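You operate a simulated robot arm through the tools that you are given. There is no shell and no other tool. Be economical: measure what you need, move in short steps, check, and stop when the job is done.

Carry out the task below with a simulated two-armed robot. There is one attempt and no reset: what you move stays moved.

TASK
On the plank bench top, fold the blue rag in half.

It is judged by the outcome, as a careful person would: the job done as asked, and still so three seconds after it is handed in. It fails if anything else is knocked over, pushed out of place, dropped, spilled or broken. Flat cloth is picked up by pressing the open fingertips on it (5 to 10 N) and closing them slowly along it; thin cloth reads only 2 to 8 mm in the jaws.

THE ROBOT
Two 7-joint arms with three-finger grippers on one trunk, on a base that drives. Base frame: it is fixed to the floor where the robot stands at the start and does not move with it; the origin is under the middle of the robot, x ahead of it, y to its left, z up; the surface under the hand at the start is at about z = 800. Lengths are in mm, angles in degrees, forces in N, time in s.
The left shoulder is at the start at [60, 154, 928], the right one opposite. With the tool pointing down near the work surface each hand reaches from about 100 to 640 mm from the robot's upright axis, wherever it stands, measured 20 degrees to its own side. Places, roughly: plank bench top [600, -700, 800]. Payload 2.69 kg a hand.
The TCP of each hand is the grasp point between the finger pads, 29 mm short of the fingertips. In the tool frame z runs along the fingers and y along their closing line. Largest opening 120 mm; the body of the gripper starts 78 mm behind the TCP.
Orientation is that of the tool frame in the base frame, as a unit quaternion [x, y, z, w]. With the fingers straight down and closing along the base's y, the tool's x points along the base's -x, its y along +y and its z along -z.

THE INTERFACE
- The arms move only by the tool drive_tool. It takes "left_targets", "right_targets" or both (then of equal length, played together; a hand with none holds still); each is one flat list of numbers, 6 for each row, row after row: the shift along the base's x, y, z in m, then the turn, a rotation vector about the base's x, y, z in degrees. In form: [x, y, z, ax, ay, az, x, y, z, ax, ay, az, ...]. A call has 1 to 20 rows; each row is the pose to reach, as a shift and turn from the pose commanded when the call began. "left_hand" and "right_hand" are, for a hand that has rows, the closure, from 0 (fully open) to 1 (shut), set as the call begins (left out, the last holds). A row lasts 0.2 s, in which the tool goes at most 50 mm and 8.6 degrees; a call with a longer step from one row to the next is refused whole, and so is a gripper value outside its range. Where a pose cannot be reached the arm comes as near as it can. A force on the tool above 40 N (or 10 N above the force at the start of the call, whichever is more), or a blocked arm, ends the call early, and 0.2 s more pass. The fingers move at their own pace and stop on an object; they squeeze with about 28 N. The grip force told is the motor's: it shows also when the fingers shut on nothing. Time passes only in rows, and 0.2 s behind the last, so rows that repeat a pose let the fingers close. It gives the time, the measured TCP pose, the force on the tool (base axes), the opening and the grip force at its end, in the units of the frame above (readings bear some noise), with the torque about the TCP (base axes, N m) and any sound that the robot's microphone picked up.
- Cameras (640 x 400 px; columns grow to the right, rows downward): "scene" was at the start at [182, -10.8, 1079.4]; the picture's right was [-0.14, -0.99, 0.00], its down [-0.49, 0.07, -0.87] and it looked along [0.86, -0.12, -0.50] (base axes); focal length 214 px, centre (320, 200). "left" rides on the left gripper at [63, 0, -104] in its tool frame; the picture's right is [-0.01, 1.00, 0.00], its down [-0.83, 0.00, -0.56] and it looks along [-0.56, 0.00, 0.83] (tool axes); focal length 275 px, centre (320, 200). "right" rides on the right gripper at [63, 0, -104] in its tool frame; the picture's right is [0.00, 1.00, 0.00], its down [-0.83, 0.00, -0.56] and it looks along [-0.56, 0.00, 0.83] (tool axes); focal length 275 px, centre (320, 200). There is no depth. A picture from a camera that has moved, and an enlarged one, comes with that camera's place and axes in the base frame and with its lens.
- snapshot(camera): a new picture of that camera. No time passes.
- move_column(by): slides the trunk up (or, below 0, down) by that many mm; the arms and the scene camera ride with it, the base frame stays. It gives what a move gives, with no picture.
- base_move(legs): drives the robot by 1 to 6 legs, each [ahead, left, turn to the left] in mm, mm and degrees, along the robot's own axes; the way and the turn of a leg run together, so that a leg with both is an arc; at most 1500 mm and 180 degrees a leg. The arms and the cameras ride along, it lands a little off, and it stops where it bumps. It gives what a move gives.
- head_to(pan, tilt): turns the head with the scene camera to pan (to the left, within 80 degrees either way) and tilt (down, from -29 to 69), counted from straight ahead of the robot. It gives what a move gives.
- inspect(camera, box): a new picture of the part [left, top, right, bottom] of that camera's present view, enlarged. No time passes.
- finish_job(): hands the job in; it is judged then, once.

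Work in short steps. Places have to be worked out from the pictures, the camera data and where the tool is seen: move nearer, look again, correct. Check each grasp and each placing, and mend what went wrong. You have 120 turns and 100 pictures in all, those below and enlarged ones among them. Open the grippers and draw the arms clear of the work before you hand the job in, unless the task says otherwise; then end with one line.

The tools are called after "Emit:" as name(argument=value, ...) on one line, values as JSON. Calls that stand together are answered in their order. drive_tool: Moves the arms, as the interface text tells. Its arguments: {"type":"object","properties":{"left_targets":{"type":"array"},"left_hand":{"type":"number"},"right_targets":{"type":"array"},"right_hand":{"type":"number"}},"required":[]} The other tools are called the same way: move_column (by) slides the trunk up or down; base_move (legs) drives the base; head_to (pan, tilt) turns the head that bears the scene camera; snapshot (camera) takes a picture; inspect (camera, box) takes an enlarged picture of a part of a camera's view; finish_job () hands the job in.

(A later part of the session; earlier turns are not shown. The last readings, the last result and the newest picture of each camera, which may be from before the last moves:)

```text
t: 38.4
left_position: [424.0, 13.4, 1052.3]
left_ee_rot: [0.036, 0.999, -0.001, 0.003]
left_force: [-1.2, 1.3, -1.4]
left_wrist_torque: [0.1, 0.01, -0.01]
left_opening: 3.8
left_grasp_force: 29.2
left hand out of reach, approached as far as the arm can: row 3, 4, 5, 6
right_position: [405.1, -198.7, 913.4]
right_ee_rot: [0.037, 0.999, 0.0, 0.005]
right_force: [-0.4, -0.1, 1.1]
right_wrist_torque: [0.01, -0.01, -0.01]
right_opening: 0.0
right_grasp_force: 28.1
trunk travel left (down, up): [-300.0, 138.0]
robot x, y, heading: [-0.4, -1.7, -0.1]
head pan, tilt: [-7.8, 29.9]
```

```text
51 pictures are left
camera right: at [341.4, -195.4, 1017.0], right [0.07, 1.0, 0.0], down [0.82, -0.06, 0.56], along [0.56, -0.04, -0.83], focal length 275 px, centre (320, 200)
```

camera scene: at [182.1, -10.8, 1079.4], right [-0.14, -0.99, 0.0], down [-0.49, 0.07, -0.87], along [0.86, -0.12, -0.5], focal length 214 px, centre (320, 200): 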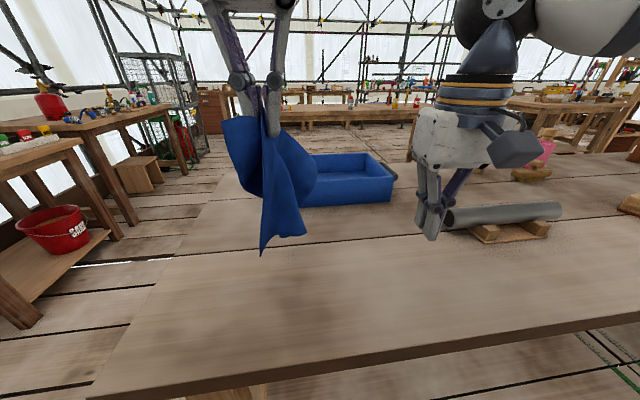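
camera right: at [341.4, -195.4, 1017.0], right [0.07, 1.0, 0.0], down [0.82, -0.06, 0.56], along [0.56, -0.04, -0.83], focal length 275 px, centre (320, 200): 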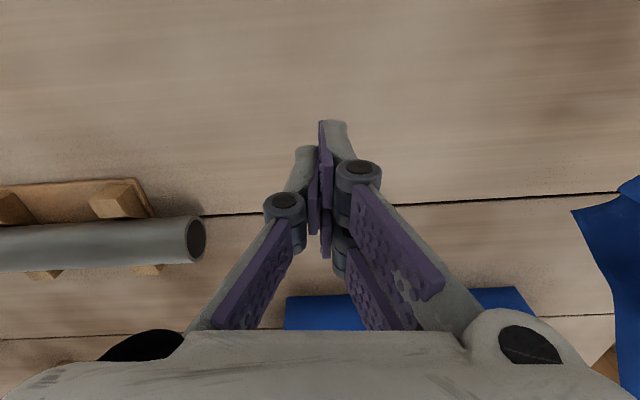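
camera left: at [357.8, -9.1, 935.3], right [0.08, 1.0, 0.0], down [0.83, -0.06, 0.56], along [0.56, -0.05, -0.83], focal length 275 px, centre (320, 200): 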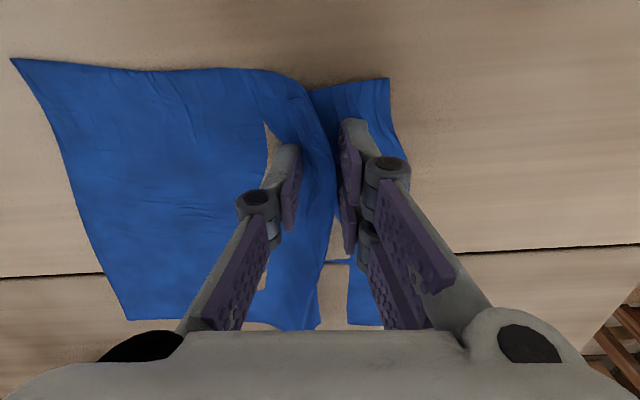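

The cloth hangs clear and intact, with no holes. I take an enlarged look to identify the corners.

Emit:
inspect(camera="scene", box=[190, 60, 350, 270])

Emit:
snapshot(camera="left")

```text
1.90 times, centred on (270, 165) of scene
camera zoom: at [182.1, -10.8, 1079.4], right [-0.14, -0.99, 0.0], down [-0.49, 0.07, -0.87], along [0.86, -0.12, -0.5], focal length 408 px, centre (415, 267)
```

zoom: 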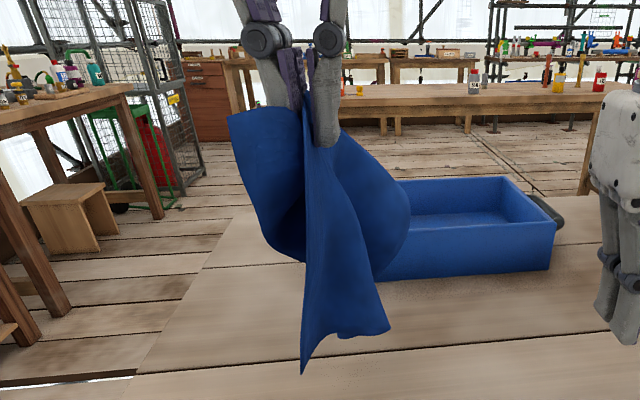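

```text
49 pictures are left
camera left: at [360.7, 19.3, 1156.9], right [0.08, 1.0, 0.0], down [0.83, -0.06, 0.56], along [0.56, -0.04, -0.83], focal length 275 px, centre (320, 200)
```

left: 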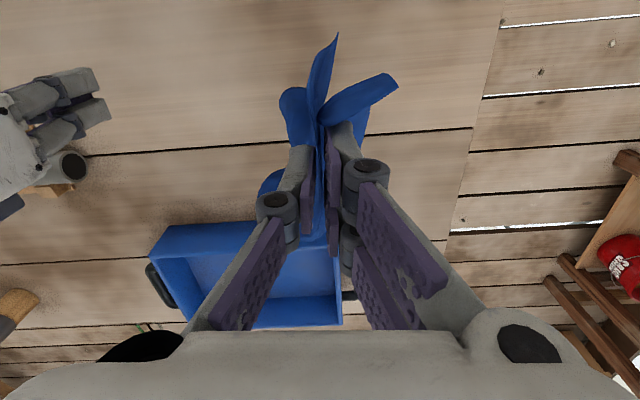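

Triangulating: the near-right corner hangs at about (374, 33, 898), with the cloth plane running away in +x from it. I raise the trunk 100 mm so the cloth hangs free, then turn the left wrist 90° so that corner faces the right hand.

Emit:
move_column(by=100)

Emit:
drive_tool(left_targets=[0, 0.003, -0.003, 0, 0, 8, 0, 0.006, -0.006, 0, 0, 16, 0, 0.01, -0.01, 0, 0, 24, 0, 0.013, -0.015, 0, 0, 32, 0, 0.016, -0.02, 0, 0, 40, 0, 0.02, -0.02, 0, 0, 48, 0, 0.02, -0.02, 0, 0, 56, 0, 0.02, -0.02, 0, 0, 64, 0, 0.02, -0.02, 0, 0, 72, 0, 0.02, -0.02, 0, 0, 80, 0, 0.02, -0.02, 0, 0, 88, 0, 0.02, -0.02, 0, 0, 88])

Emit:
snapshot(camera="scene")

Emit:
snapshot(camera="right")

Emit:
snapshot(camera="left")

```text
t: 39.7
left_position: [423.4, 10.4, 1150.5]
left_ee_rot: [0.037, 0.999, 0.0, 0.002]
left_force: [0.8, -0.5, 0.4]
left_wrist_torque: [0.1, 0.01, -0.01]
left_opening: 2.6
left_grasp_force: 26.7
right_position: [406.1, -201.5, 1011.9]
right_ee_rot: [0.038, 0.999, 0.002, 0.002]
right_force: [-0.3, -0.1, -0.4]
right_wrist_torque: [0.0, 0.03, 0.0]
right_opening: 0.2
right_grasp_force: 27.8
trunk travel left (down, up): [-400.0, 38.0]
robot x, y, heading: [-2.2, 0.8, 0.1]
head pan, tilt: [-7.8, 29.9]
```

```text
t: 42.3
left_position: [422.4, 30.5, 1131.5]
left_ee_rot: [-0.668, 0.744, 0.001, 0.002]
left_force: [0.1, -0.1, -0.3]
left_wrist_torque: [-0.03, -0.1, -0.02]
left_opening: 3.0
left_grasp_force: 25.4
right_position: [404.7, -201.3, 1012.2]
right_ee_rot: [0.037, 0.999, 0.0, 0.004]
right_force: [0.1, 0.6, -0.1]
right_wrist_torque: [-0.02, 0.0, 0.01]
right_opening: 0.0
right_grasp_force: 28.7
trunk travel left (down, up): [-400.0, 38.0]
robot x, y, heading: [-4.2, -1.5, -0.0]
head pan, tilt: [-7.8, 29.9]
```

```text
48 pictures are left
camera scene: at [133.7, -10.8, 1193.4], right [-0.14, -0.99, 0.0], down [-0.49, 0.07, -0.87], along [0.86, -0.12, -0.5], focal length 214 px, centre (320, 200)
```

scene: 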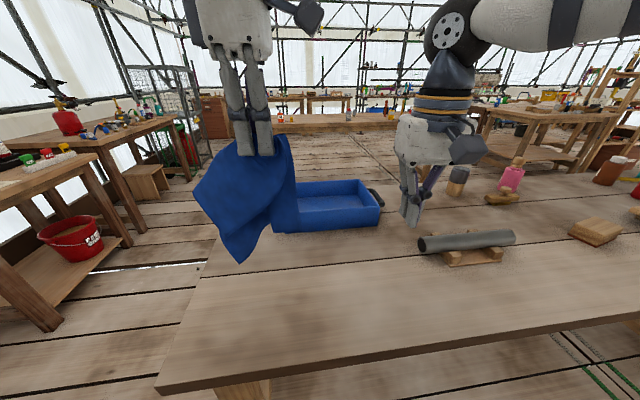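

```text
47 pictures are left
camera right: at [340.9, -197.1, 1116.9], right [0.07, 1.0, 0.0], down [0.82, -0.06, 0.56], along [0.56, -0.04, -0.83], focal length 275 px, centre (320, 200)
```

right: 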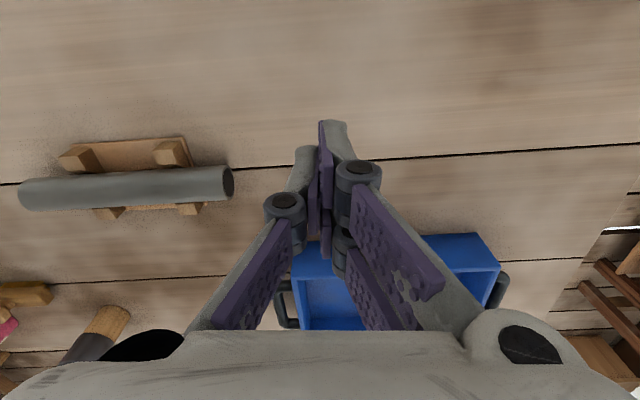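

```text
46 pictures are left
camera left: at [415.6, -31.2, 1236.9], right [-0.99, 0.11, 0.0], down [0.09, 0.82, 0.56], along [0.06, 0.56, -0.83], focal length 275 px, centre (320, 200)
```

left: 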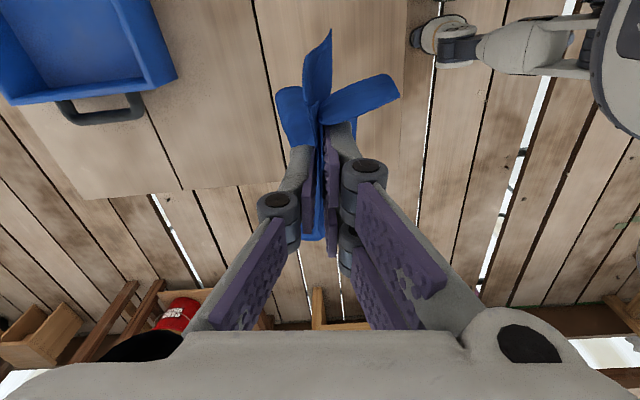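

After the turn the flaps point toward the right hand. I enlarge the scene view to locate the corner.

Emit:
inspect(camera="scene", box=[180, 110, 320, 270])

Emit:
inspect(camera="left", box=[240, 10, 420, 150])

```text
2.50 times, centred on (250, 190) of scene
camera zoom: at [133.7, -10.8, 1193.4], right [-0.14, -0.99, 0.0], down [-0.49, 0.07, -0.87], along [0.86, -0.12, -0.5], focal length 536 px, centre (495, 225)
```

zoom: 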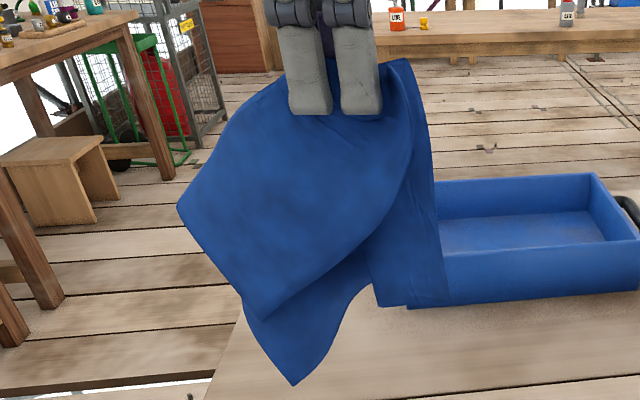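

```text
2.86 times, centred on (330, 80) of left
camera zoom: at [415.6, -31.2, 1236.9], right [-0.99, 0.11, 0.0], down [0.09, 0.82, 0.56], along [0.06, 0.56, -0.83], focal length 786 px, centre (291, 543)
```

zoom: 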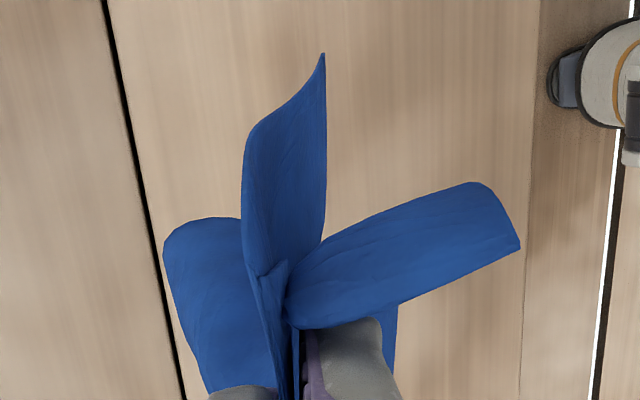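

The near-right corner is at about (407, -18, 977), with its edge rising vertically toward the left grip. I turn the right hand to point left (+y), closing along x, with the fingers half open, staying clear of the cloth.

Emit:
drive_tool(right_targets=[0, 0, 0, 4.619, 4.619, -4.619, 0, 0, 0, 9.238, 9.238, -9.238, 0, 0, 0, 13.857, 13.857, -13.857, 0, 0, 0, 18.476, 18.476, -18.476, 0, 0, 0, 23.095, 23.095, -23.095, 0, 0, 0, 27.714, 27.714, -27.714, 0, 0, 0, 32.333, 32.333, -32.333, 0, 0, 0, 36.952, 36.952, -36.952, 0, 0, 0, 41.571, 41.571, -41.571, 0, 0, 0, 46.19, 46.19, -46.19, 0, 0, 0, 50.809, 50.809, -50.809, 0, 0, 0, 55.428, 55.428, -55.428, 0, 0, 0, 60.047, 60.047, -60.047, 0, 0, 0, 64.666, 64.666, -64.666, 0, 0, 0, 69.28, 69.28, -69.28, 0, 0, 0, 69.28, 69.28, -69.28], right_hand=0.5)

Emit:
snapshot(camera="right")

Emit:
snapshot(camera="scene")

```text
t: 45.7
left_position: [422.2, 31.0, 1131.3]
left_ee_rot: [-0.668, 0.744, 0.001, 0.002]
left_force: [2.5, 0.4, -0.5]
left_wrist_torque: [-0.01, -0.01, -0.06]
left_opening: 2.9
left_grasp_force: 29.2
right_position: [404.2, -200.2, 1013.2]
right_ee_rot: [0.521, 0.481, 0.48, -0.516]
right_force: [-0.2, 0.0, -0.1]
right_wrist_torque: [0.01, -0.01, -0.01]
right_opening: 60.1
right_grasp_force: 0.1
trunk travel left (down, up): [-400.0, 38.0]
robot x, y, heading: [1.9, -2.6, 0.0]
head pan, tilt: [-7.8, 29.9]
```

```text
43 pictures are left
camera right: at [408.5, -305.1, 1076.8], right [1.0, 0.0, -0.07], down [-0.06, -0.56, -0.83], along [-0.04, 0.83, -0.56], focal length 275 px, centre (320, 200)
```

right: 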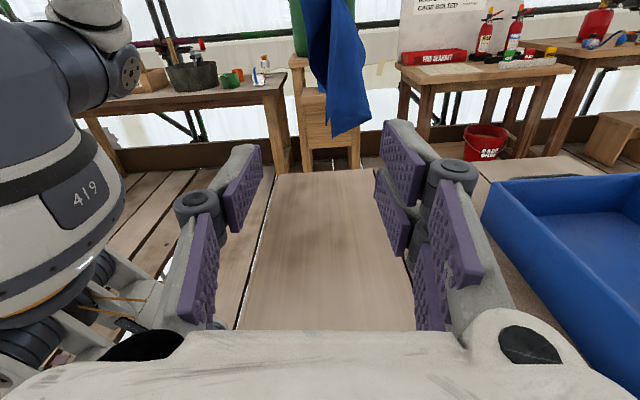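

```text
42 pictures are left
camera scene: at [133.8, -10.7, 1193.4], right [-0.14, -0.99, 0.0], down [-0.49, 0.07, -0.87], along [0.86, -0.12, -0.5], focal length 214 px, centre (320, 200)
```

scene: 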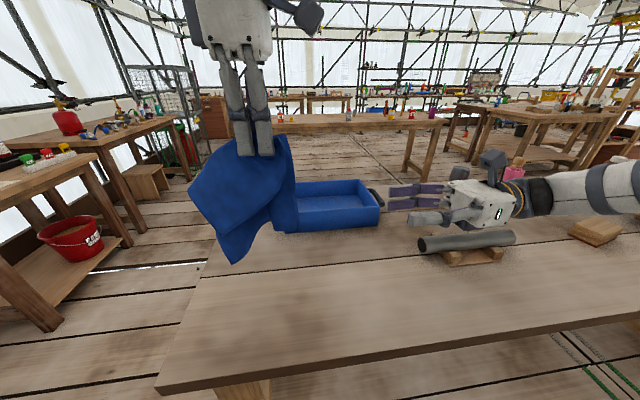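

I enlarge the right camera's view of the hanging corner.

Emit:
inspect(camera="right", box=[270, 0, 410, 150])

```text
2.67 times, centred on (340, 75) of right
camera zoom: at [408.5, -305.1, 1076.8], right [1.0, 0.0, -0.07], down [-0.06, -0.56, -0.83], along [-0.04, 0.83, -0.56], focal length 734 px, centre (267, 533)
```

zoom: 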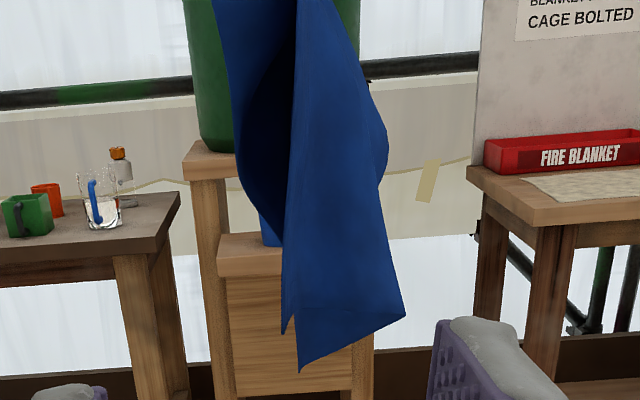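

The sheet by the corner runs diagonally at about 45°. I turn the left wrist another 40° so the sheet lines up with the right gripper's pointing direction.

Emit:
drive_tool(left_targets=[0, 0, 0, 0, 0, 8, 0, 0, 0, 0, 0, 16, 0, 0, 0, 0, 0, 24, 0, 0, 0, 0, 0, 32, 0, 0, 0, 0, 0, 40, 0, 0, 0, 0, 0, 40, 0, 0, 0, 0, 0, 40])

Emit:
snapshot(camera="right")

Emit:
inspect(camera="scene", box=[180, 110, 320, 270])

```text
t: 47.3
left_position: [422.1, 30.7, 1131.5]
left_ee_rot: [0.882, -0.47, -0.002, -0.002]
left_force: [-0.8, -1.1, -1.5]
left_wrist_torque: [-0.04, 0.01, -0.01]
left_opening: 3.8
left_grasp_force: 29.1
right_position: [404.3, -200.7, 1012.9]
right_ee_rot: [0.52, 0.483, 0.48, -0.516]
right_force: [0.5, -0.5, -0.7]
right_wrist_torque: [0.01, 0.02, 0.01]
right_opening: 60.1
right_grasp_force: 0.0
trunk travel left (down, up): [-400.0, 38.0]
robot x, y, heading: [1.0, 2.8, -0.1]
head pan, tilt: [-7.8, 29.9]
```

```text
40 pictures are left
camera right: at [408.4, -305.1, 1076.9], right [1.0, 0.0, -0.07], down [-0.06, -0.56, -0.82], along [-0.04, 0.83, -0.56], focal length 275 px, centre (320, 200)
```

right: 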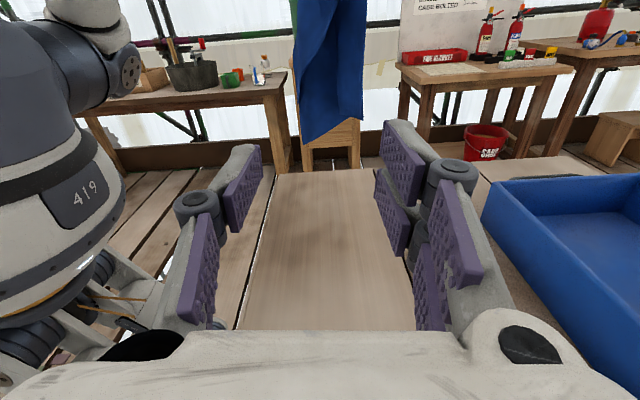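

```text
2.50 times, centred on (250, 190) of scene
camera zoom: at [133.2, -13.8, 1192.8], right [-0.17, -0.99, 0.0], down [-0.5, 0.09, -0.86], along [0.85, -0.15, -0.51], focal length 536 px, centre (495, 225)
```

zoom: 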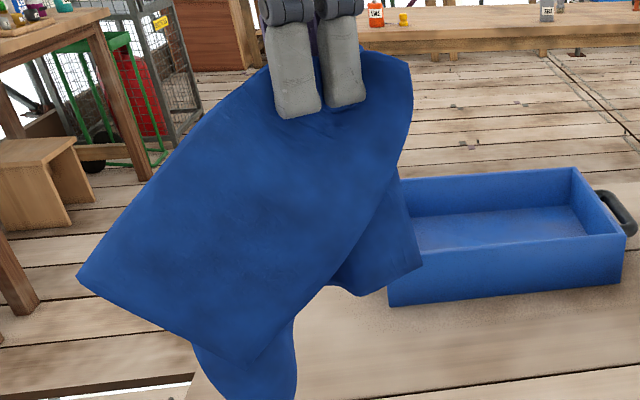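

I take a closer look from the right and left cameras to sort out which flap is which.

Emit:
inspect(camera="right", box=[270, 0, 410, 150])

Emit:
inspect(camera="left", box=[240, 10, 420, 150])

```text
2.67 times, centred on (340, 75) of right
camera zoom: at [408.4, -305.1, 1076.9], right [1.0, 0.0, -0.07], down [-0.06, -0.56, -0.82], along [-0.04, 0.83, -0.56], focal length 734 px, centre (267, 533)
```

zoom: 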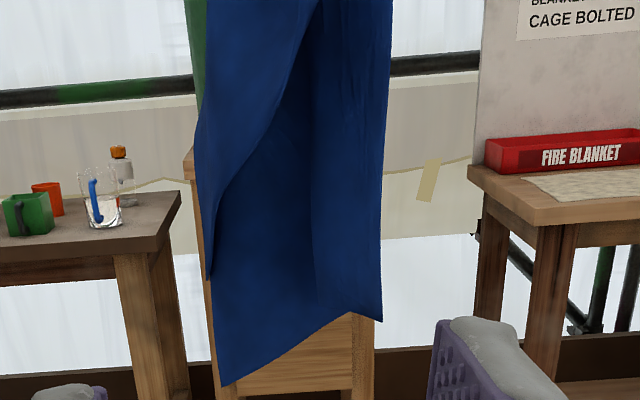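

```text
2.86 times, centred on (330, 80) of left
camera zoom: at [457.8, -20.8, 1237.1], right [-0.83, -0.55, 0.0], down [-0.46, 0.69, 0.56], along [-0.31, 0.47, -0.83], focal length 786 px, centre (291, 543)
```

zoom: 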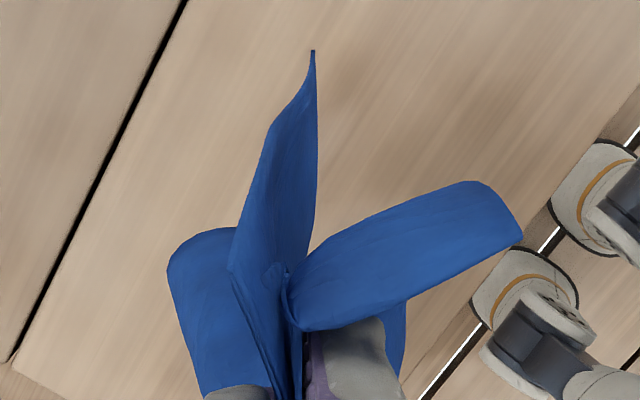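

The near-right corner is now at about (448, -12, 972) and its local sheet direction is close to +y, so the right hand lines up well. I approach to within about 30 mm and check.

Emit:
drive_tool(right_targets=[0.02, 0.01, -0.01, 0, 0, 0, 0.039, 0.02, -0.019, 0, 0, 0, 0.039, 0.055, -0.019, 0, 0, 0, 0.039, 0.09, -0.019, 0, 0, 0, 0.039, 0.125, -0.019, 0, 0, 0, 0.039, 0.125, -0.019, 0, 0, 0], right_hand=0.65)

Emit:
snapshot(camera="right")

Emit:
inspect(camera="scene", box=[200, 110, 360, 270])

```text
t: 48.7
left_position: [423.1, 30.5, 1131.2]
left_ee_rot: [0.882, -0.471, -0.002, -0.002]
left_force: [0.6, 0.4, 0.4]
left_wrist_torque: [0.02, -0.03, -0.02]
left_opening: 3.2
left_grasp_force: 29.8
right_position: [446.8, -78.0, 994.9]
right_ee_rot: [0.521, 0.482, 0.481, -0.515]
right_force: [0.3, -0.2, -0.4]
right_wrist_torque: [-0.03, 0.04, 0.0]
right_opening: 42.1
right_grasp_force: 0.1
trunk travel left (down, up): [-400.0, 38.0]
robot x, y, heading: [0.1, 0.2, 0.2]
head pan, tilt: [-7.8, 29.9]
```

```text
36 pictures are left
camera right: at [450.2, -182.3, 1059.6], right [1.0, 0.0, -0.07], down [-0.06, -0.56, -0.82], along [-0.04, 0.83, -0.56], focal length 275 px, centre (320, 200)
```

right: 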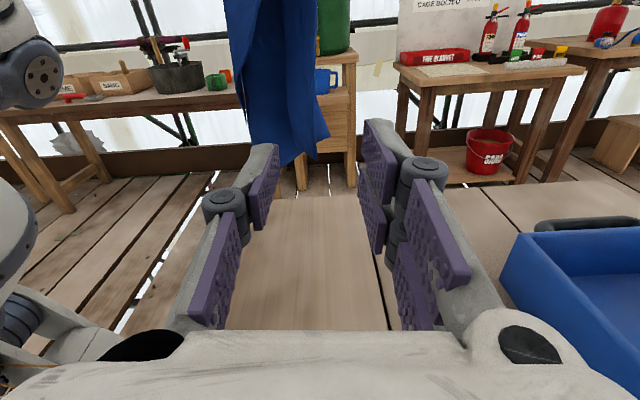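

```text
2.50 times, centred on (280, 190) of scene
camera zoom: at [133.1, -14.3, 1193.0], right [-0.17, -0.99, 0.0], down [-0.5, 0.09, -0.86], along [0.85, -0.15, -0.5], focal length 536 px, centre (420, 225)
```

zoom: 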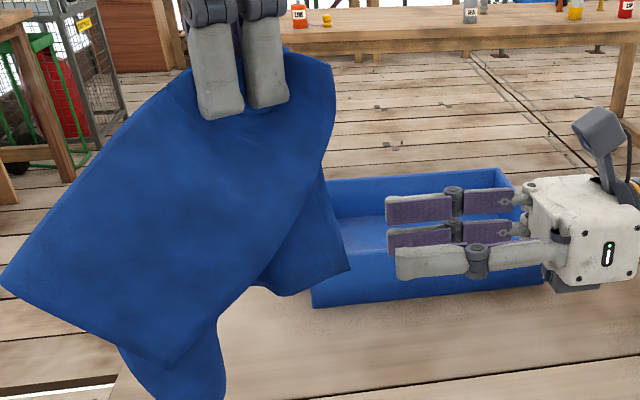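

The two views disagree slightly on the corner's height, so I enlarge the right view before entering.

Emit:
inspect(camera="right", box=[210, 20, 390, 200])

```text
2.22 times, centred on (300, 110) of right
camera zoom: at [450.2, -182.3, 1059.6], right [1.0, 0.0, -0.07], down [-0.06, -0.56, -0.82], along [-0.04, 0.83, -0.56], focal length 612 px, centre (364, 400)
```

zoom: 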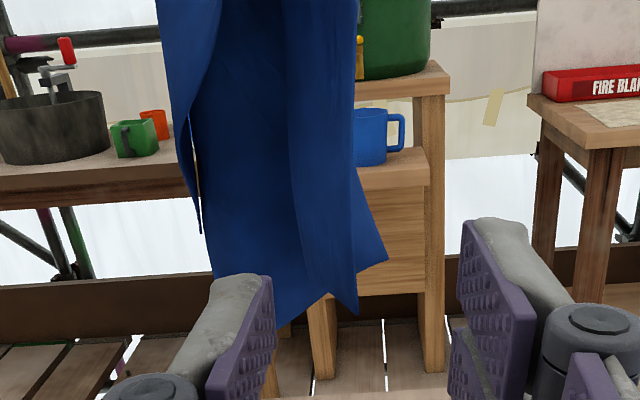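

The nearer corner (442, -19, 981) is the one; a second corner lies behind it. I slide in with the fingertips about 25 mm past the edge, 16 mm above the corner, then check before closing.

Emit:
drive_tool(right_targets=[-0.009, 0.01, 0.002, 0, 0, 0, -0.009, 0.025, 0.002, 0, 0, 0, -0.009, 0.04, 0.002, 0, 0, 0, -0.009, 0.055, 0.002, 0, 0, 0, -0.009, 0.055, 0.002, 0, 0, 0])

Emit:
inspect(camera="right", box=[200, 40, 440, 240])

Emit:
inspect(camera="scene", box=[200, 110, 360, 270])

```text
t: 49.9
left_position: [422.0, 31.5, 1132.1]
left_ee_rot: [0.882, -0.472, -0.002, -0.002]
left_force: [-0.7, -0.5, -1.0]
left_wrist_torque: [-0.01, -0.01, -0.02]
left_opening: 3.3
left_grasp_force: 25.8
right_position: [434.0, -22.5, 996.6]
right_ee_rot: [0.521, 0.482, 0.479, -0.516]
right_force: [0.4, 0.0, -0.1]
right_wrist_torque: [0.01, -0.01, 0.03]
right_opening: 42.0
right_grasp_force: 0.0
trunk travel left (down, up): [-400.0, 38.0]
robot x, y, heading: [-2.4, 4.3, -0.0]
head pan, tilt: [-7.8, 29.9]
```

```text
2.00 times, centred on (320, 140) of right
camera zoom: at [439.1, -126.2, 1060.6], right [1.0, 0.0, -0.07], down [-0.06, -0.56, -0.82], along [-0.04, 0.83, -0.56], focal length 551 px, centre (320, 320)
```

zoom: 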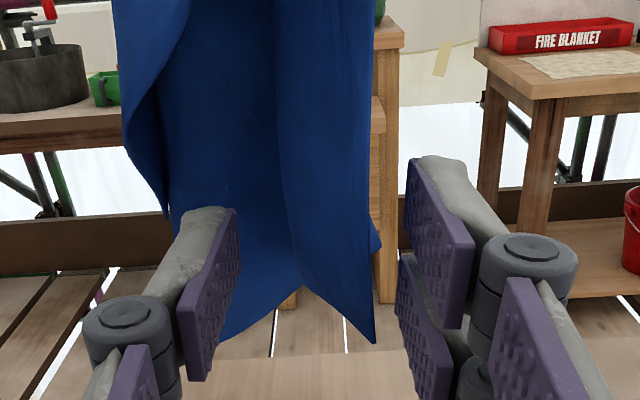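

```text
2.50 times, centred on (280, 190) of scene
camera zoom: at [133.1, -14.1, 1193.0], right [-0.17, -0.99, 0.0], down [-0.5, 0.09, -0.86], along [0.85, -0.15, -0.5], focal length 536 px, centre (420, 225)
```

zoom: 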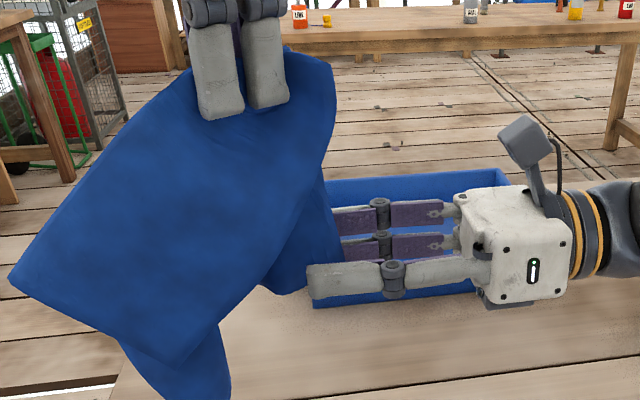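

The corner sheet is between the fingers, with the far prongs behind it and the near finger in front. I close.

Emit:
drive_tool(right_targets=[0, 0, 0, 0, 0, 0, 0, 0, 0, 0, 0, 0, 0, 0, 0, 0, 0, 0], right_hand=1.0)

Emit:
inspect(camera="right", box=[200, 40, 440, 240])

Emit:
inspect(camera="scene", box=[200, 110, 360, 270])

```text
t: 50.7
left_position: [422.6, 31.2, 1131.3]
left_ee_rot: [0.882, -0.472, -0.002, -0.003]
left_force: [0.3, 0.7, -0.1]
left_wrist_torque: [0.0, 0.04, -0.01]
left_opening: 2.9
left_grasp_force: 25.4
right_position: [435.6, -21.2, 997.3]
right_ee_rot: [0.52, 0.483, 0.48, -0.516]
right_force: [-1.0, -1.6, 0.4]
right_wrist_torque: [0.01, -0.02, 0.07]
right_opening: 1.9
right_grasp_force: 25.6
trunk travel left (down, up): [-400.0, 38.0]
robot x, y, heading: [-1.6, 1.7, -0.2]
head pan, tilt: [-7.8, 29.9]
```

```text
2.00 times, centred on (320, 140) of right
camera zoom: at [439.3, -126.3, 1060.6], right [1.0, 0.0, -0.07], down [-0.06, -0.56, -0.82], along [-0.04, 0.83, -0.56], focal length 551 px, centre (320, 320)
```

zoom: 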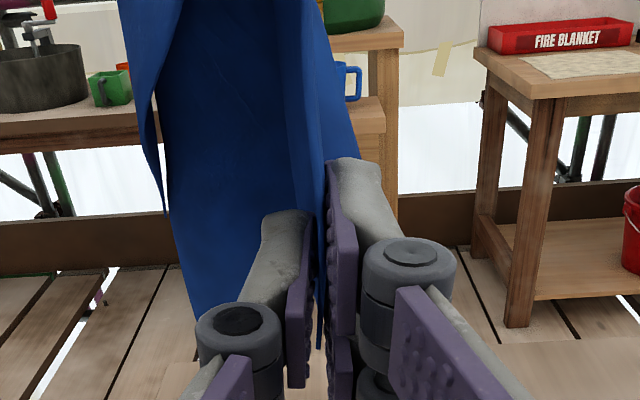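

```text
2.50 times, centred on (280, 190) of scene
camera zoom: at [133.2, -14.0, 1193.0], right [-0.17, -0.99, 0.0], down [-0.5, 0.09, -0.86], along [0.85, -0.15, -0.5], focal length 536 px, centre (420, 225)
```

zoom: 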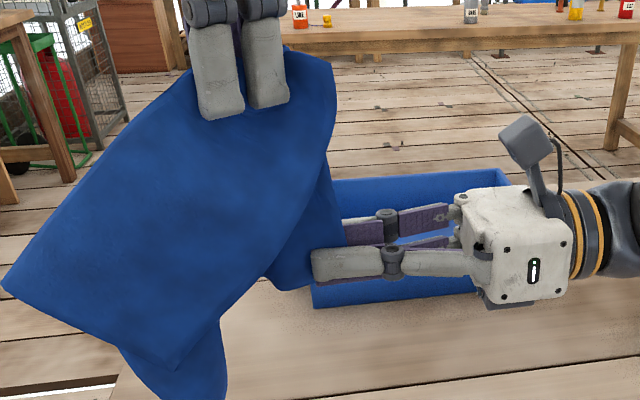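

The right hand holds the near-right corner (1.9 mm, 26 N). I swing it out to the right while tilting the fingers downward so the cloth hangs naturally, keeping the span to the left grip just taut.

Emit:
drive_tool(right_targets=[-0.001, -0.013, 0.009, -7.5, 0, 0, -0.002, -0.026, 0.018, -15, 0, 0, -0.003, -0.039, 0.027, -22.5, 0, 0, -0.004, -0.052, 0.035, -30, 0, 0, -0.005, -0.065, 0.044, -37.5, 0, 0, -0.005, -0.076, 0.05, -45, 0, 0, -0.005, -0.076, 0.05, -45, 0, 0])

Emit:
snapshot(camera="scene")

```text
t: 52.3
left_position: [422.8, 30.6, 1131.2]
left_ee_rot: [0.882, -0.471, -0.002, -0.002]
left_force: [-1.4, -1.9, -1.7]
left_wrist_torque: [-0.07, 0.0, 0.02]
left_opening: 4.3
left_grasp_force: 29.1
right_position: [430.5, -97.0, 1046.5]
right_ee_rot: [0.679, 0.629, 0.258, -0.276]
right_force: [0.0, 1.1, 0.4]
right_wrist_torque: [0.01, -0.01, 0.05]
right_opening: 2.1
right_grasp_force: 24.9
trunk travel left (down, up): [-400.0, 38.0]
robot x, y, heading: [0.9, -4.9, 0.1]
head pan, tilt: [-7.8, 29.9]
```

```text
29 pictures are left
camera scene: at [133.1, -13.9, 1193.0], right [-0.17, -0.99, 0.0], down [-0.5, 0.09, -0.86], along [0.85, -0.15, -0.5], focal length 214 px, centre (320, 200)
```

scene: 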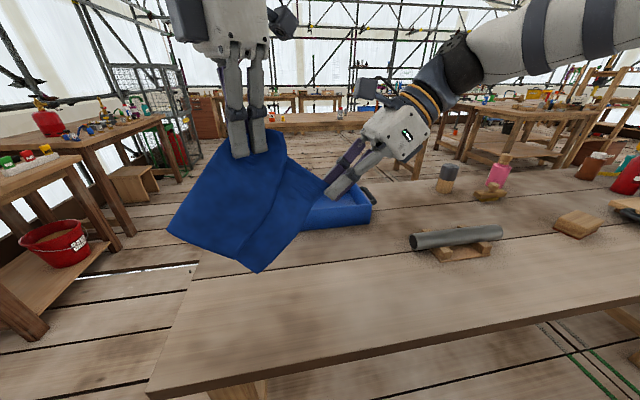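

The cloth spans nicely between the hands. I release the left grip and draw the left hand off upward and to the left, leaving the cloth hanging from its corner in the right hand.

Emit:
drive_tool(left_targets=[0, 0, 0, 0, 0, 0, 0, 0, 0.005, 0, 0, 0, 0, 0.02, 0.015, 0, 0, 0, 0, 0.05, 0.015, 0, 0, 0, 0, 0.08, 0.015, 0, 0, 0, 0, 0.11, 0.015, 0, 0, 0], right_targets=[0, 0, 0, 0, 0, 0, 0, 0, 0.01, 0, 0, 0, 0, 0, 0.03, -7, 0, 0, 0, 0, 0.05, -15, 0, 0, 0, 0, 0.07, -23, 0, 0, 0, 0, 0.08, -30, 0, 0], left_hand=0.5)

Emit:
drive_tool(right_targets=[0, 0, 0.01, -5, 0, 0, 0, 0, 0.015, -10, 0, 0, 0, 0, 0.02, -15, 0, 0, 0, 0, 0.02, -15, 0, 0, 0, 0, 0.02, -15, 0, 0])

Emit:
snapshot(camera="scene")

Emit:
snapshot(camera="right")

```text
t: 53.7
left_position: [424.1, 147.9, 1146.5]
left_ee_rot: [0.883, -0.47, 0.0, -0.001]
left_force: [0.5, 1.1, -0.2]
left_wrist_torque: [-0.02, 0.03, 0.0]
left_opening: 59.9
left_grasp_force: 0.1
left hand out of reach, approached as far as the arm can: row 4, 5
right_position: [430.2, -92.8, 1127.3]
right_ee_rot: [0.727, 0.675, 0.086, -0.091]
right_force: [0.1, 0.0, -0.5]
right_wrist_torque: [-0.07, -0.09, -0.02]
right_opening: 3.6
right_grasp_force: 34.9
trunk travel left (down, up): [-400.0, 38.0]
robot x, y, heading: [0.4, -2.3, 0.3]
head pan, tilt: [-7.8, 29.9]
```

```text
t: 54.9
left_position: [424.3, 144.7, 1147.1]
left_ee_rot: [0.882, -0.471, -0.002, -0.002]
left_force: [-0.4, -0.8, -0.6]
left_wrist_torque: [-0.02, -0.01, 0.04]
left_opening: 60.2
left_grasp_force: 0.1
right_position: [430.6, -96.0, 1144.1]
right_ee_rot: [0.734, 0.68, -0.003, 0.004]
right_force: [0.5, 0.8, -0.1]
right_wrist_torque: [0.03, -0.01, 0.02]
right_opening: 0.0
right_grasp_force: 27.8
trunk travel left (down, up): [-400.0, 38.0]
robot x, y, heading: [-1.1, -1.5, 0.1]
head pan, tilt: [-7.8, 29.9]
```

```text
28 pictures are left
camera scene: at [133.8, -10.6, 1193.4], right [-0.14, -0.99, 0.0], down [-0.49, 0.07, -0.87], along [0.86, -0.12, -0.5], focal length 214 px, centre (320, 200)
```

scene: 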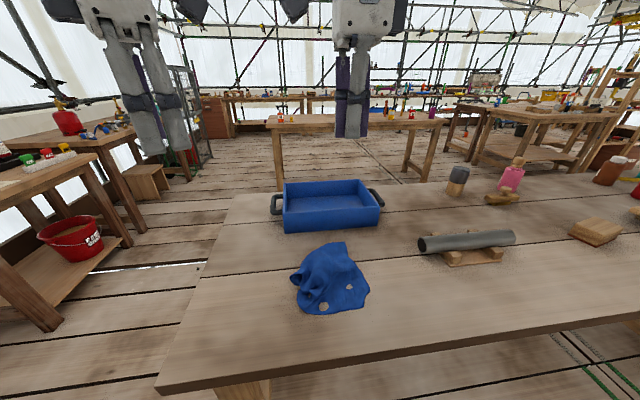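

```text
27 pictures are left
camera right: at [433.3, -33.4, 1249.7], right [1.0, -0.07, 0.0], down [-0.06, -0.82, 0.56], along [-0.04, -0.56, -0.83], focal length 275 px, centre (320, 200)
```

right: 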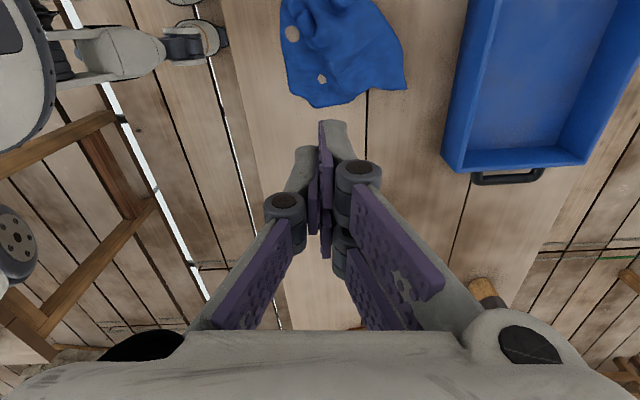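

The thin grip slipped and the cloth fell back on the bench in a heap, without disturbing anything. A heap is easier to grip, so I look at it closely.

Emit:
inspect(camera="scene", box=[270, 220, 400, 330])

```text
3.64 times, centred on (335, 275) of scene
camera zoom: at [133.8, -10.6, 1193.4], right [-0.14, -0.99, 0.0], down [-0.49, 0.07, -0.87], along [0.86, -0.12, -0.5], focal length 780 px, centre (266, -73)
```

zoom: 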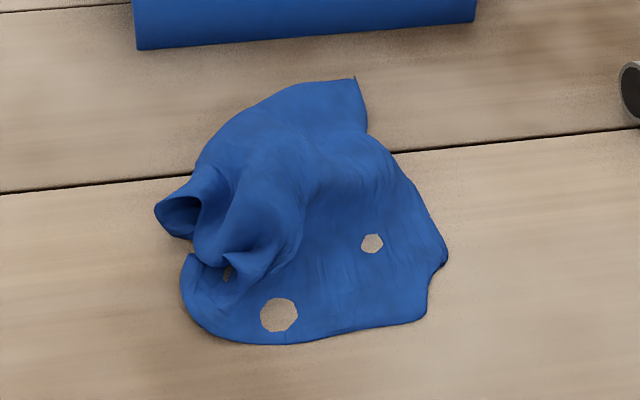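

The right short edge lies flat from (379, -131) to (574, -141), and the left half is crumpled over with a corner tip standing up near (421, -33). I bring both wrists back to standard yaw, move the right clear and bring the left down for a close look.

Emit:
drive_tool(left_targets=[-0.002, -0.007, -0.012, 0, 0, -8.3, -0.003, -0.013, -0.025, 0, 0, -16.6, -0.005, -0.02, -0.037, 0, 0, -24.9, -0.006, -0.027, -0.05, 0, 0, -33.2, -0.008, -0.033, -0.062, 0, 0, -41.5, -0.01, -0.04, -0.075, 0, 0, -49.8, -0.011, -0.047, -0.087, 0, 0, -58.1, -0.013, -0.053, -0.1, 0, 0, -66.4, -0.014, -0.06, -0.112, 0, 0, -74.7, -0.016, -0.067, -0.125, 0, 0, -83, -0.018, -0.073, -0.137, 0, 0, -91.3, -0.019, -0.08, -0.15, 0, 0, -99.6, -0.021, -0.087, -0.162, 0, 0, -107.9, -0.022, -0.093, -0.175, 0, 0, -116.2, -0.024, -0.1, -0.187, 0, 0, -124], right_targets=[0, -0.007, -0.008, 0, 0, 6, 0, -0.015, -0.016, 0, 0, 12, 0, -0.022, -0.024, 0, 0, 18, 0, -0.029, -0.032, 0, 0, 24, 0, -0.037, -0.04, 0, 0, 30, 0, -0.044, -0.048, 0, 0, 36, 0, -0.051, -0.056, 0, 0, 42, 0, -0.059, -0.064, 0, 0, 48, 0, -0.066, -0.072, 0, 0, 54, 0, -0.073, -0.08, 0, 0, 60, 0, -0.081, -0.088, 0, 0, 66, 0, -0.088, -0.096, 0, 0, 72, 0, -0.095, -0.104, 0, 0, 78, 0, -0.103, -0.112, 0, 0, 84, 0, -0.11, -0.12, 0, 0, 90], left_hand=0.6, right_hand=0.6)

Emit:
snapshot(camera="left")

Emit:
snapshot(camera="right")

```text
t: 58.1
left_position: [398.6, 42.0, 961.6]
left_ee_rot: [0.003, 1.0, 0.0, 0.002]
left_force: [0.6, 0.2, 0.9]
left_wrist_torque: [-0.01, 0.0, -0.03]
left_opening: 48.2
left_grasp_force: 0.0
right_position: [430.5, -206.2, 1026.7]
right_ee_rot: [0.037, 0.999, 0.001, 0.003]
right_force: [0.1, 0.5, 0.3]
right_wrist_torque: [0.01, 0.02, -0.01]
right_opening: 48.1
right_grasp_force: 0.1
trunk travel left (down, up): [-400.0, 38.0]
robot x, y, heading: [3.8, -4.5, -0.0]
head pan, tilt: [-7.8, 29.9]
```

```text
25 pictures are left
camera left: at [335.8, 43.7, 1065.9], right [0.01, 1.0, 0.0], down [0.83, -0.01, 0.56], along [0.56, -0.01, -0.83], focal length 275 px, centre (320, 200)
```

left: 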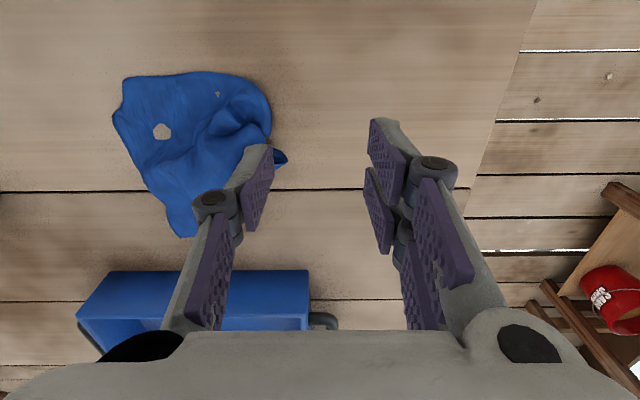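

```text
24 pictures are left
camera right: at [366.5, -202.8, 1129.8], right [0.07, 1.0, 0.0], down [0.83, -0.06, 0.56], along [0.56, -0.04, -0.83], focal length 275 px, centre (320, 200)
```

right: 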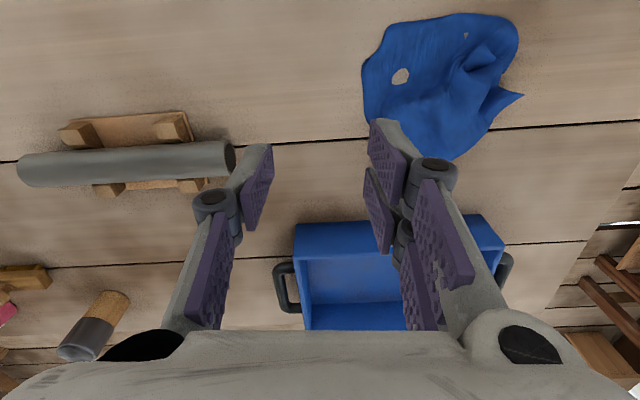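

A corner tip pokes out at about (456, 12). I enlarge the left view of the heap to plan the grip.

Emit:
inspect(camera="left", box=[100, 60, 300, 245])

```text
2.16 times, centred on (200, 152) of left
camera zoom: at [335.8, 43.7, 1065.9], right [0.01, 1.0, 0.0], down [0.83, -0.01, 0.56], along [0.56, -0.01, -0.83], focal length 595 px, centre (580, 303)
```

zoom: 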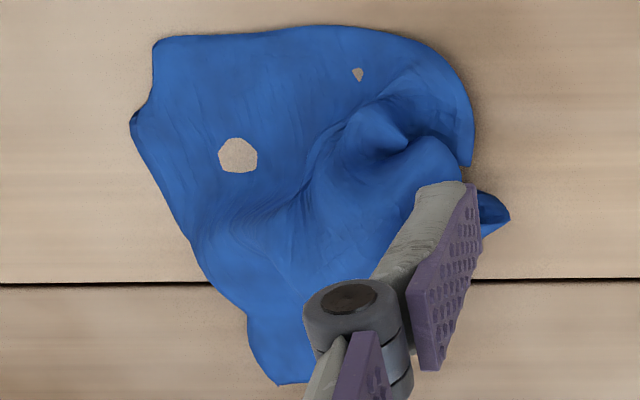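

The corners are now clear: two standing left corners P1 ≈ (421, -33) and P2 ≈ (456, 12), with the right edge flat from P4 (379, -131) to P3 (574, -141). So the fold is P2→P3 and P1→P4. I withdraw the left hand and bring the right above P2, closing along x.

Emit:
drive_tool(left_targets=[0, 0.013, 0.008, 0, 0, 0, 0, 0.026, 0.016, 0, 0, 0, 0, 0.039, 0.024, 0, 0, 0, 0, 0.052, 0.032, 0, 0, 0, 0, 0.065, 0.04, 0, 0, 0, 0, 0.078, 0.048, 0, 0, 0, 0, 0.091, 0.056, 0, 0, 0, 0, 0.104, 0.064, 0, 0, 0, 0, 0.117, 0.072, 0, 0, 0, 0, 0.13, 0.08, 0, 0, 0, 0, 0.14, 0.08, 0, 0, 0, 0, 0.14, 0.08, 0, 0, 0], right_targets=[0.003, 0.02, -0.008, 0, 0, -8, 0.006, 0.04, -0.02, 0, 0, -16, 0.008, 0.06, -0.035, 0, 0, -24, 0.011, 0.08, -0.05, 0, 0, -32, 0.013, 0.1, -0.065, 0, 0, -40, 0.016, 0.12, -0.08, 0, 0, -48, 0.019, 0.14, -0.095, 0, 0, -56, 0.021, 0.16, -0.11, 0, 0, -64, 0.024, 0.18, -0.125, 0, 0, -72, 0.026, 0.195, -0.14, 0, 0, -80, 0.028, 0.208, -0.157, 0, 0, -86, 0.028, 0.208, -0.157, 0, 0, -86], right_hand=0.6)

Emit:
snapshot(camera="right")

Emit:
inspect(camera="scene", box=[260, 190, 400, 330])

```text
t: 60.7
left_position: [398.1, 180.8, 1039.9]
left_ee_rot: [0.002, 1.0, -0.001, 0.002]
left_force: [0.3, 0.0, 0.2]
left_wrist_torque: [-0.03, 0.0, 0.0]
left_opening: 47.9
left_grasp_force: 0.0
right_position: [458.6, -0.4, 869.0]
right_ee_rot: [0.709, 0.705, -0.001, 0.004]
right_force: [0.3, 0.2, -0.3]
right_wrist_torque: [-0.01, 0.02, 0.03]
right_opening: 47.9
right_grasp_force: 0.2
trunk travel left (down, up): [-400.0, 38.0]
robot x, y, heading: [5.8, -3.0, -0.3]
head pan, tilt: [-7.8, 29.9]
```

```text
22 pictures are left
camera right: at [457.8, 63.3, 972.6], right [1.0, 0.0, 0.0], down [0.0, -0.83, 0.56], along [0.0, -0.56, -0.83], focal length 275 px, centre (320, 200)
```

right: 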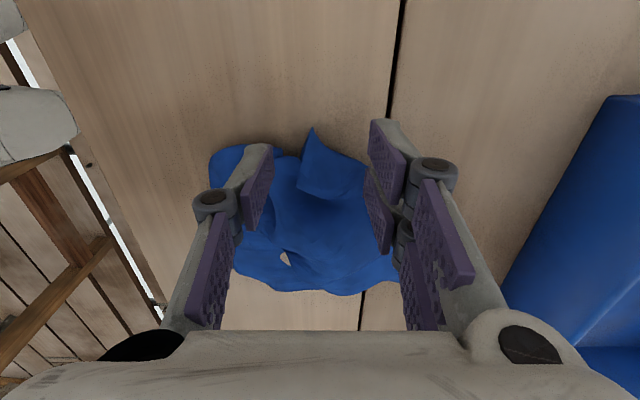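

```text
2.86 times, centred on (330, 260) of scene
camera zoom: at [133.6, -11.0, 1193.5], right [-0.14, -0.99, 0.0], down [-0.49, 0.07, -0.87], along [0.86, -0.12, -0.5], focal length 613 px, centre (291, 29)
```

zoom: 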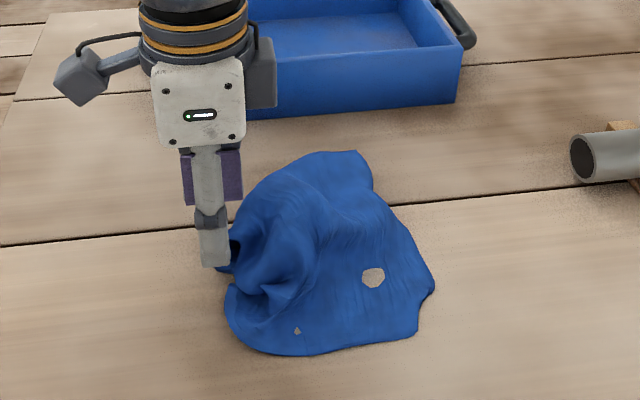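

P2's flap stands right between the open fingers. I centre slightly, descend to just above the bench, and close on it.

Emit:
drive_tool(right_targets=[-0.002, -0.005, -0.01, 0, 0, 0, -0.002, -0.005, -0.02, 0, 0, 0, -0.002, -0.005, -0.03, 0, 0, 0, -0.002, -0.005, -0.037, 0, 0, 0])

Emit:
drive_tool(right_targets=[0, 0, 0, 0, 0, 0, 0, 0, 0, 0, 0, 0], right_hand=0.8)

Emit:
drive_tool(right_targets=[0, 0, 0, 0, 0, 0, 0, 0, 0, 0, 0, 0, 0, 0, 0, 0, 0, 0], right_hand=1.0)

Emit:
snapshot(camera="right")

```text
t: 61.7
left_position: [399.3, 180.3, 1040.4]
left_ee_rot: [0.002, 1.0, -0.001, 0.004]
left_force: [0.0, 0.1, 0.4]
left_wrist_torque: [-0.01, 0.01, -0.01]
left_opening: 48.0
left_grasp_force: 0.1
right_position: [455.5, -4.1, 832.9]
right_ee_rot: [0.709, 0.705, -0.001, 0.004]
right_force: [-0.5, 0.1, -0.6]
right_wrist_torque: [-0.02, -0.05, -0.01]
right_opening: 48.0
right_grasp_force: 0.0
trunk travel left (down, up): [-400.0, 38.0]
robot x, y, heading: [-0.1, 1.5, 0.1]
head pan, tilt: [-7.8, 29.9]
```

```text
t: 62.3
left_position: [400.2, 180.6, 1040.1]
left_ee_rot: [0.002, 1.0, -0.001, 0.002]
left_force: [0.0, 0.0, -1.0]
left_wrist_torque: [0.0, 0.01, -0.06]
left_opening: 48.1
left_grasp_force: 0.0
right_position: [455.6, -4.6, 831.2]
right_ee_rot: [0.709, 0.705, -0.001, 0.004]
right_force: [-0.1, -0.4, 0.5]
right_wrist_torque: [-0.02, 0.0, 0.01]
right_opening: 24.0
right_grasp_force: 0.2
trunk travel left (down, up): [-400.0, 38.0]
robot x, y, heading: [5.6, 0.1, -0.2]
head pan, tilt: [-7.8, 29.9]
```

```text
t: 63.1
left_position: [399.1, 180.4, 1039.9]
left_ee_rot: [0.001, 1.0, -0.001, 0.003]
left_force: [0.0, 0.5, -1.0]
left_wrist_torque: [-0.01, 0.01, 0.02]
left_opening: 47.9
left_grasp_force: 0.1
right_position: [454.7, -4.8, 833.5]
right_ee_rot: [0.709, 0.705, -0.002, 0.003]
right_force: [-1.0, 0.2, -0.4]
right_wrist_torque: [0.02, -0.02, 0.0]
right_opening: 0.0
right_grasp_force: 27.9
trunk travel left (down, up): [-400.0, 38.0]
robot x, y, heading: [-0.9, 2.0, -0.2]
head pan, tilt: [-7.8, 29.9]
```

```text
20 pictures are left
camera right: at [455.3, 59.2, 936.7], right [1.0, 0.0, 0.0], down [0.0, -0.83, 0.56], along [0.0, -0.56, -0.83], focal length 275 px, centre (320, 200)
```

right: 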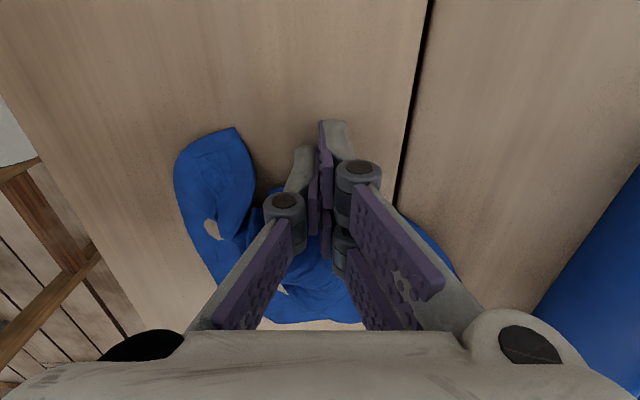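

The flap escaped; the cloth edge is now about 20 mm further in -y. I lift, reopen, shift 25 mm in -y, and look.

Emit:
drive_tool(right_targets=[0, 0, 0.015, 0, 0, 0, 0, 0, 0.035, 0, 0, 0, 0, -0.013, 0.035, 0, 0, 0, 0, -0.025, 0.035, 0, 0, 0, 0, -0.025, 0.035, 0, 0, 0], right_hand=0.5)

Emit:
inspect(camera="right", box=[160, 60, 480, 320])

```text
t: 64.3
left_position: [398.7, 180.3, 1039.3]
left_ee_rot: [0.002, 1.0, 0.0, 0.002]
left_force: [-0.3, -0.7, 0.3]
left_wrist_torque: [0.01, -0.04, 0.02]
left_opening: 47.7
left_grasp_force: 0.1
right_position: [455.9, -28.5, 867.7]
right_ee_rot: [0.709, 0.705, -0.002, 0.003]
right_force: [0.1, -0.2, 0.0]
right_wrist_torque: [0.0, 0.01, 0.01]
right_opening: 60.0
right_grasp_force: 0.1
trunk travel left (down, up): [-400.0, 38.0]
robot x, y, heading: [0.7, -1.5, -0.2]
head pan, tilt: [-7.8, 29.9]
```

```text
1.54 times, centred on (320, 190) of right
camera zoom: at [455.4, 34.8, 970.5], right [1.0, 0.0, 0.0], down [0.0, -0.83, 0.56], along [0.0, -0.56, -0.83], focal length 424 px, centre (320, 215)
```

zoom: 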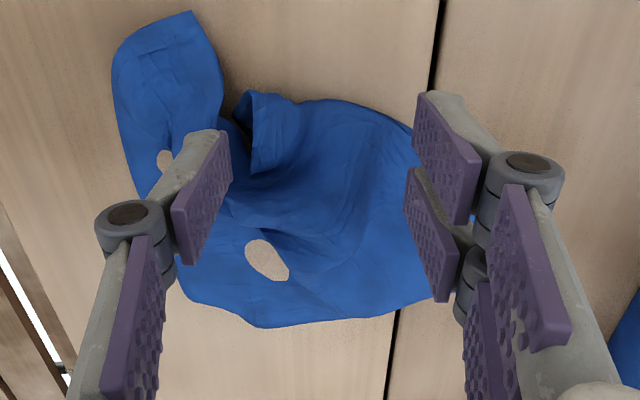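

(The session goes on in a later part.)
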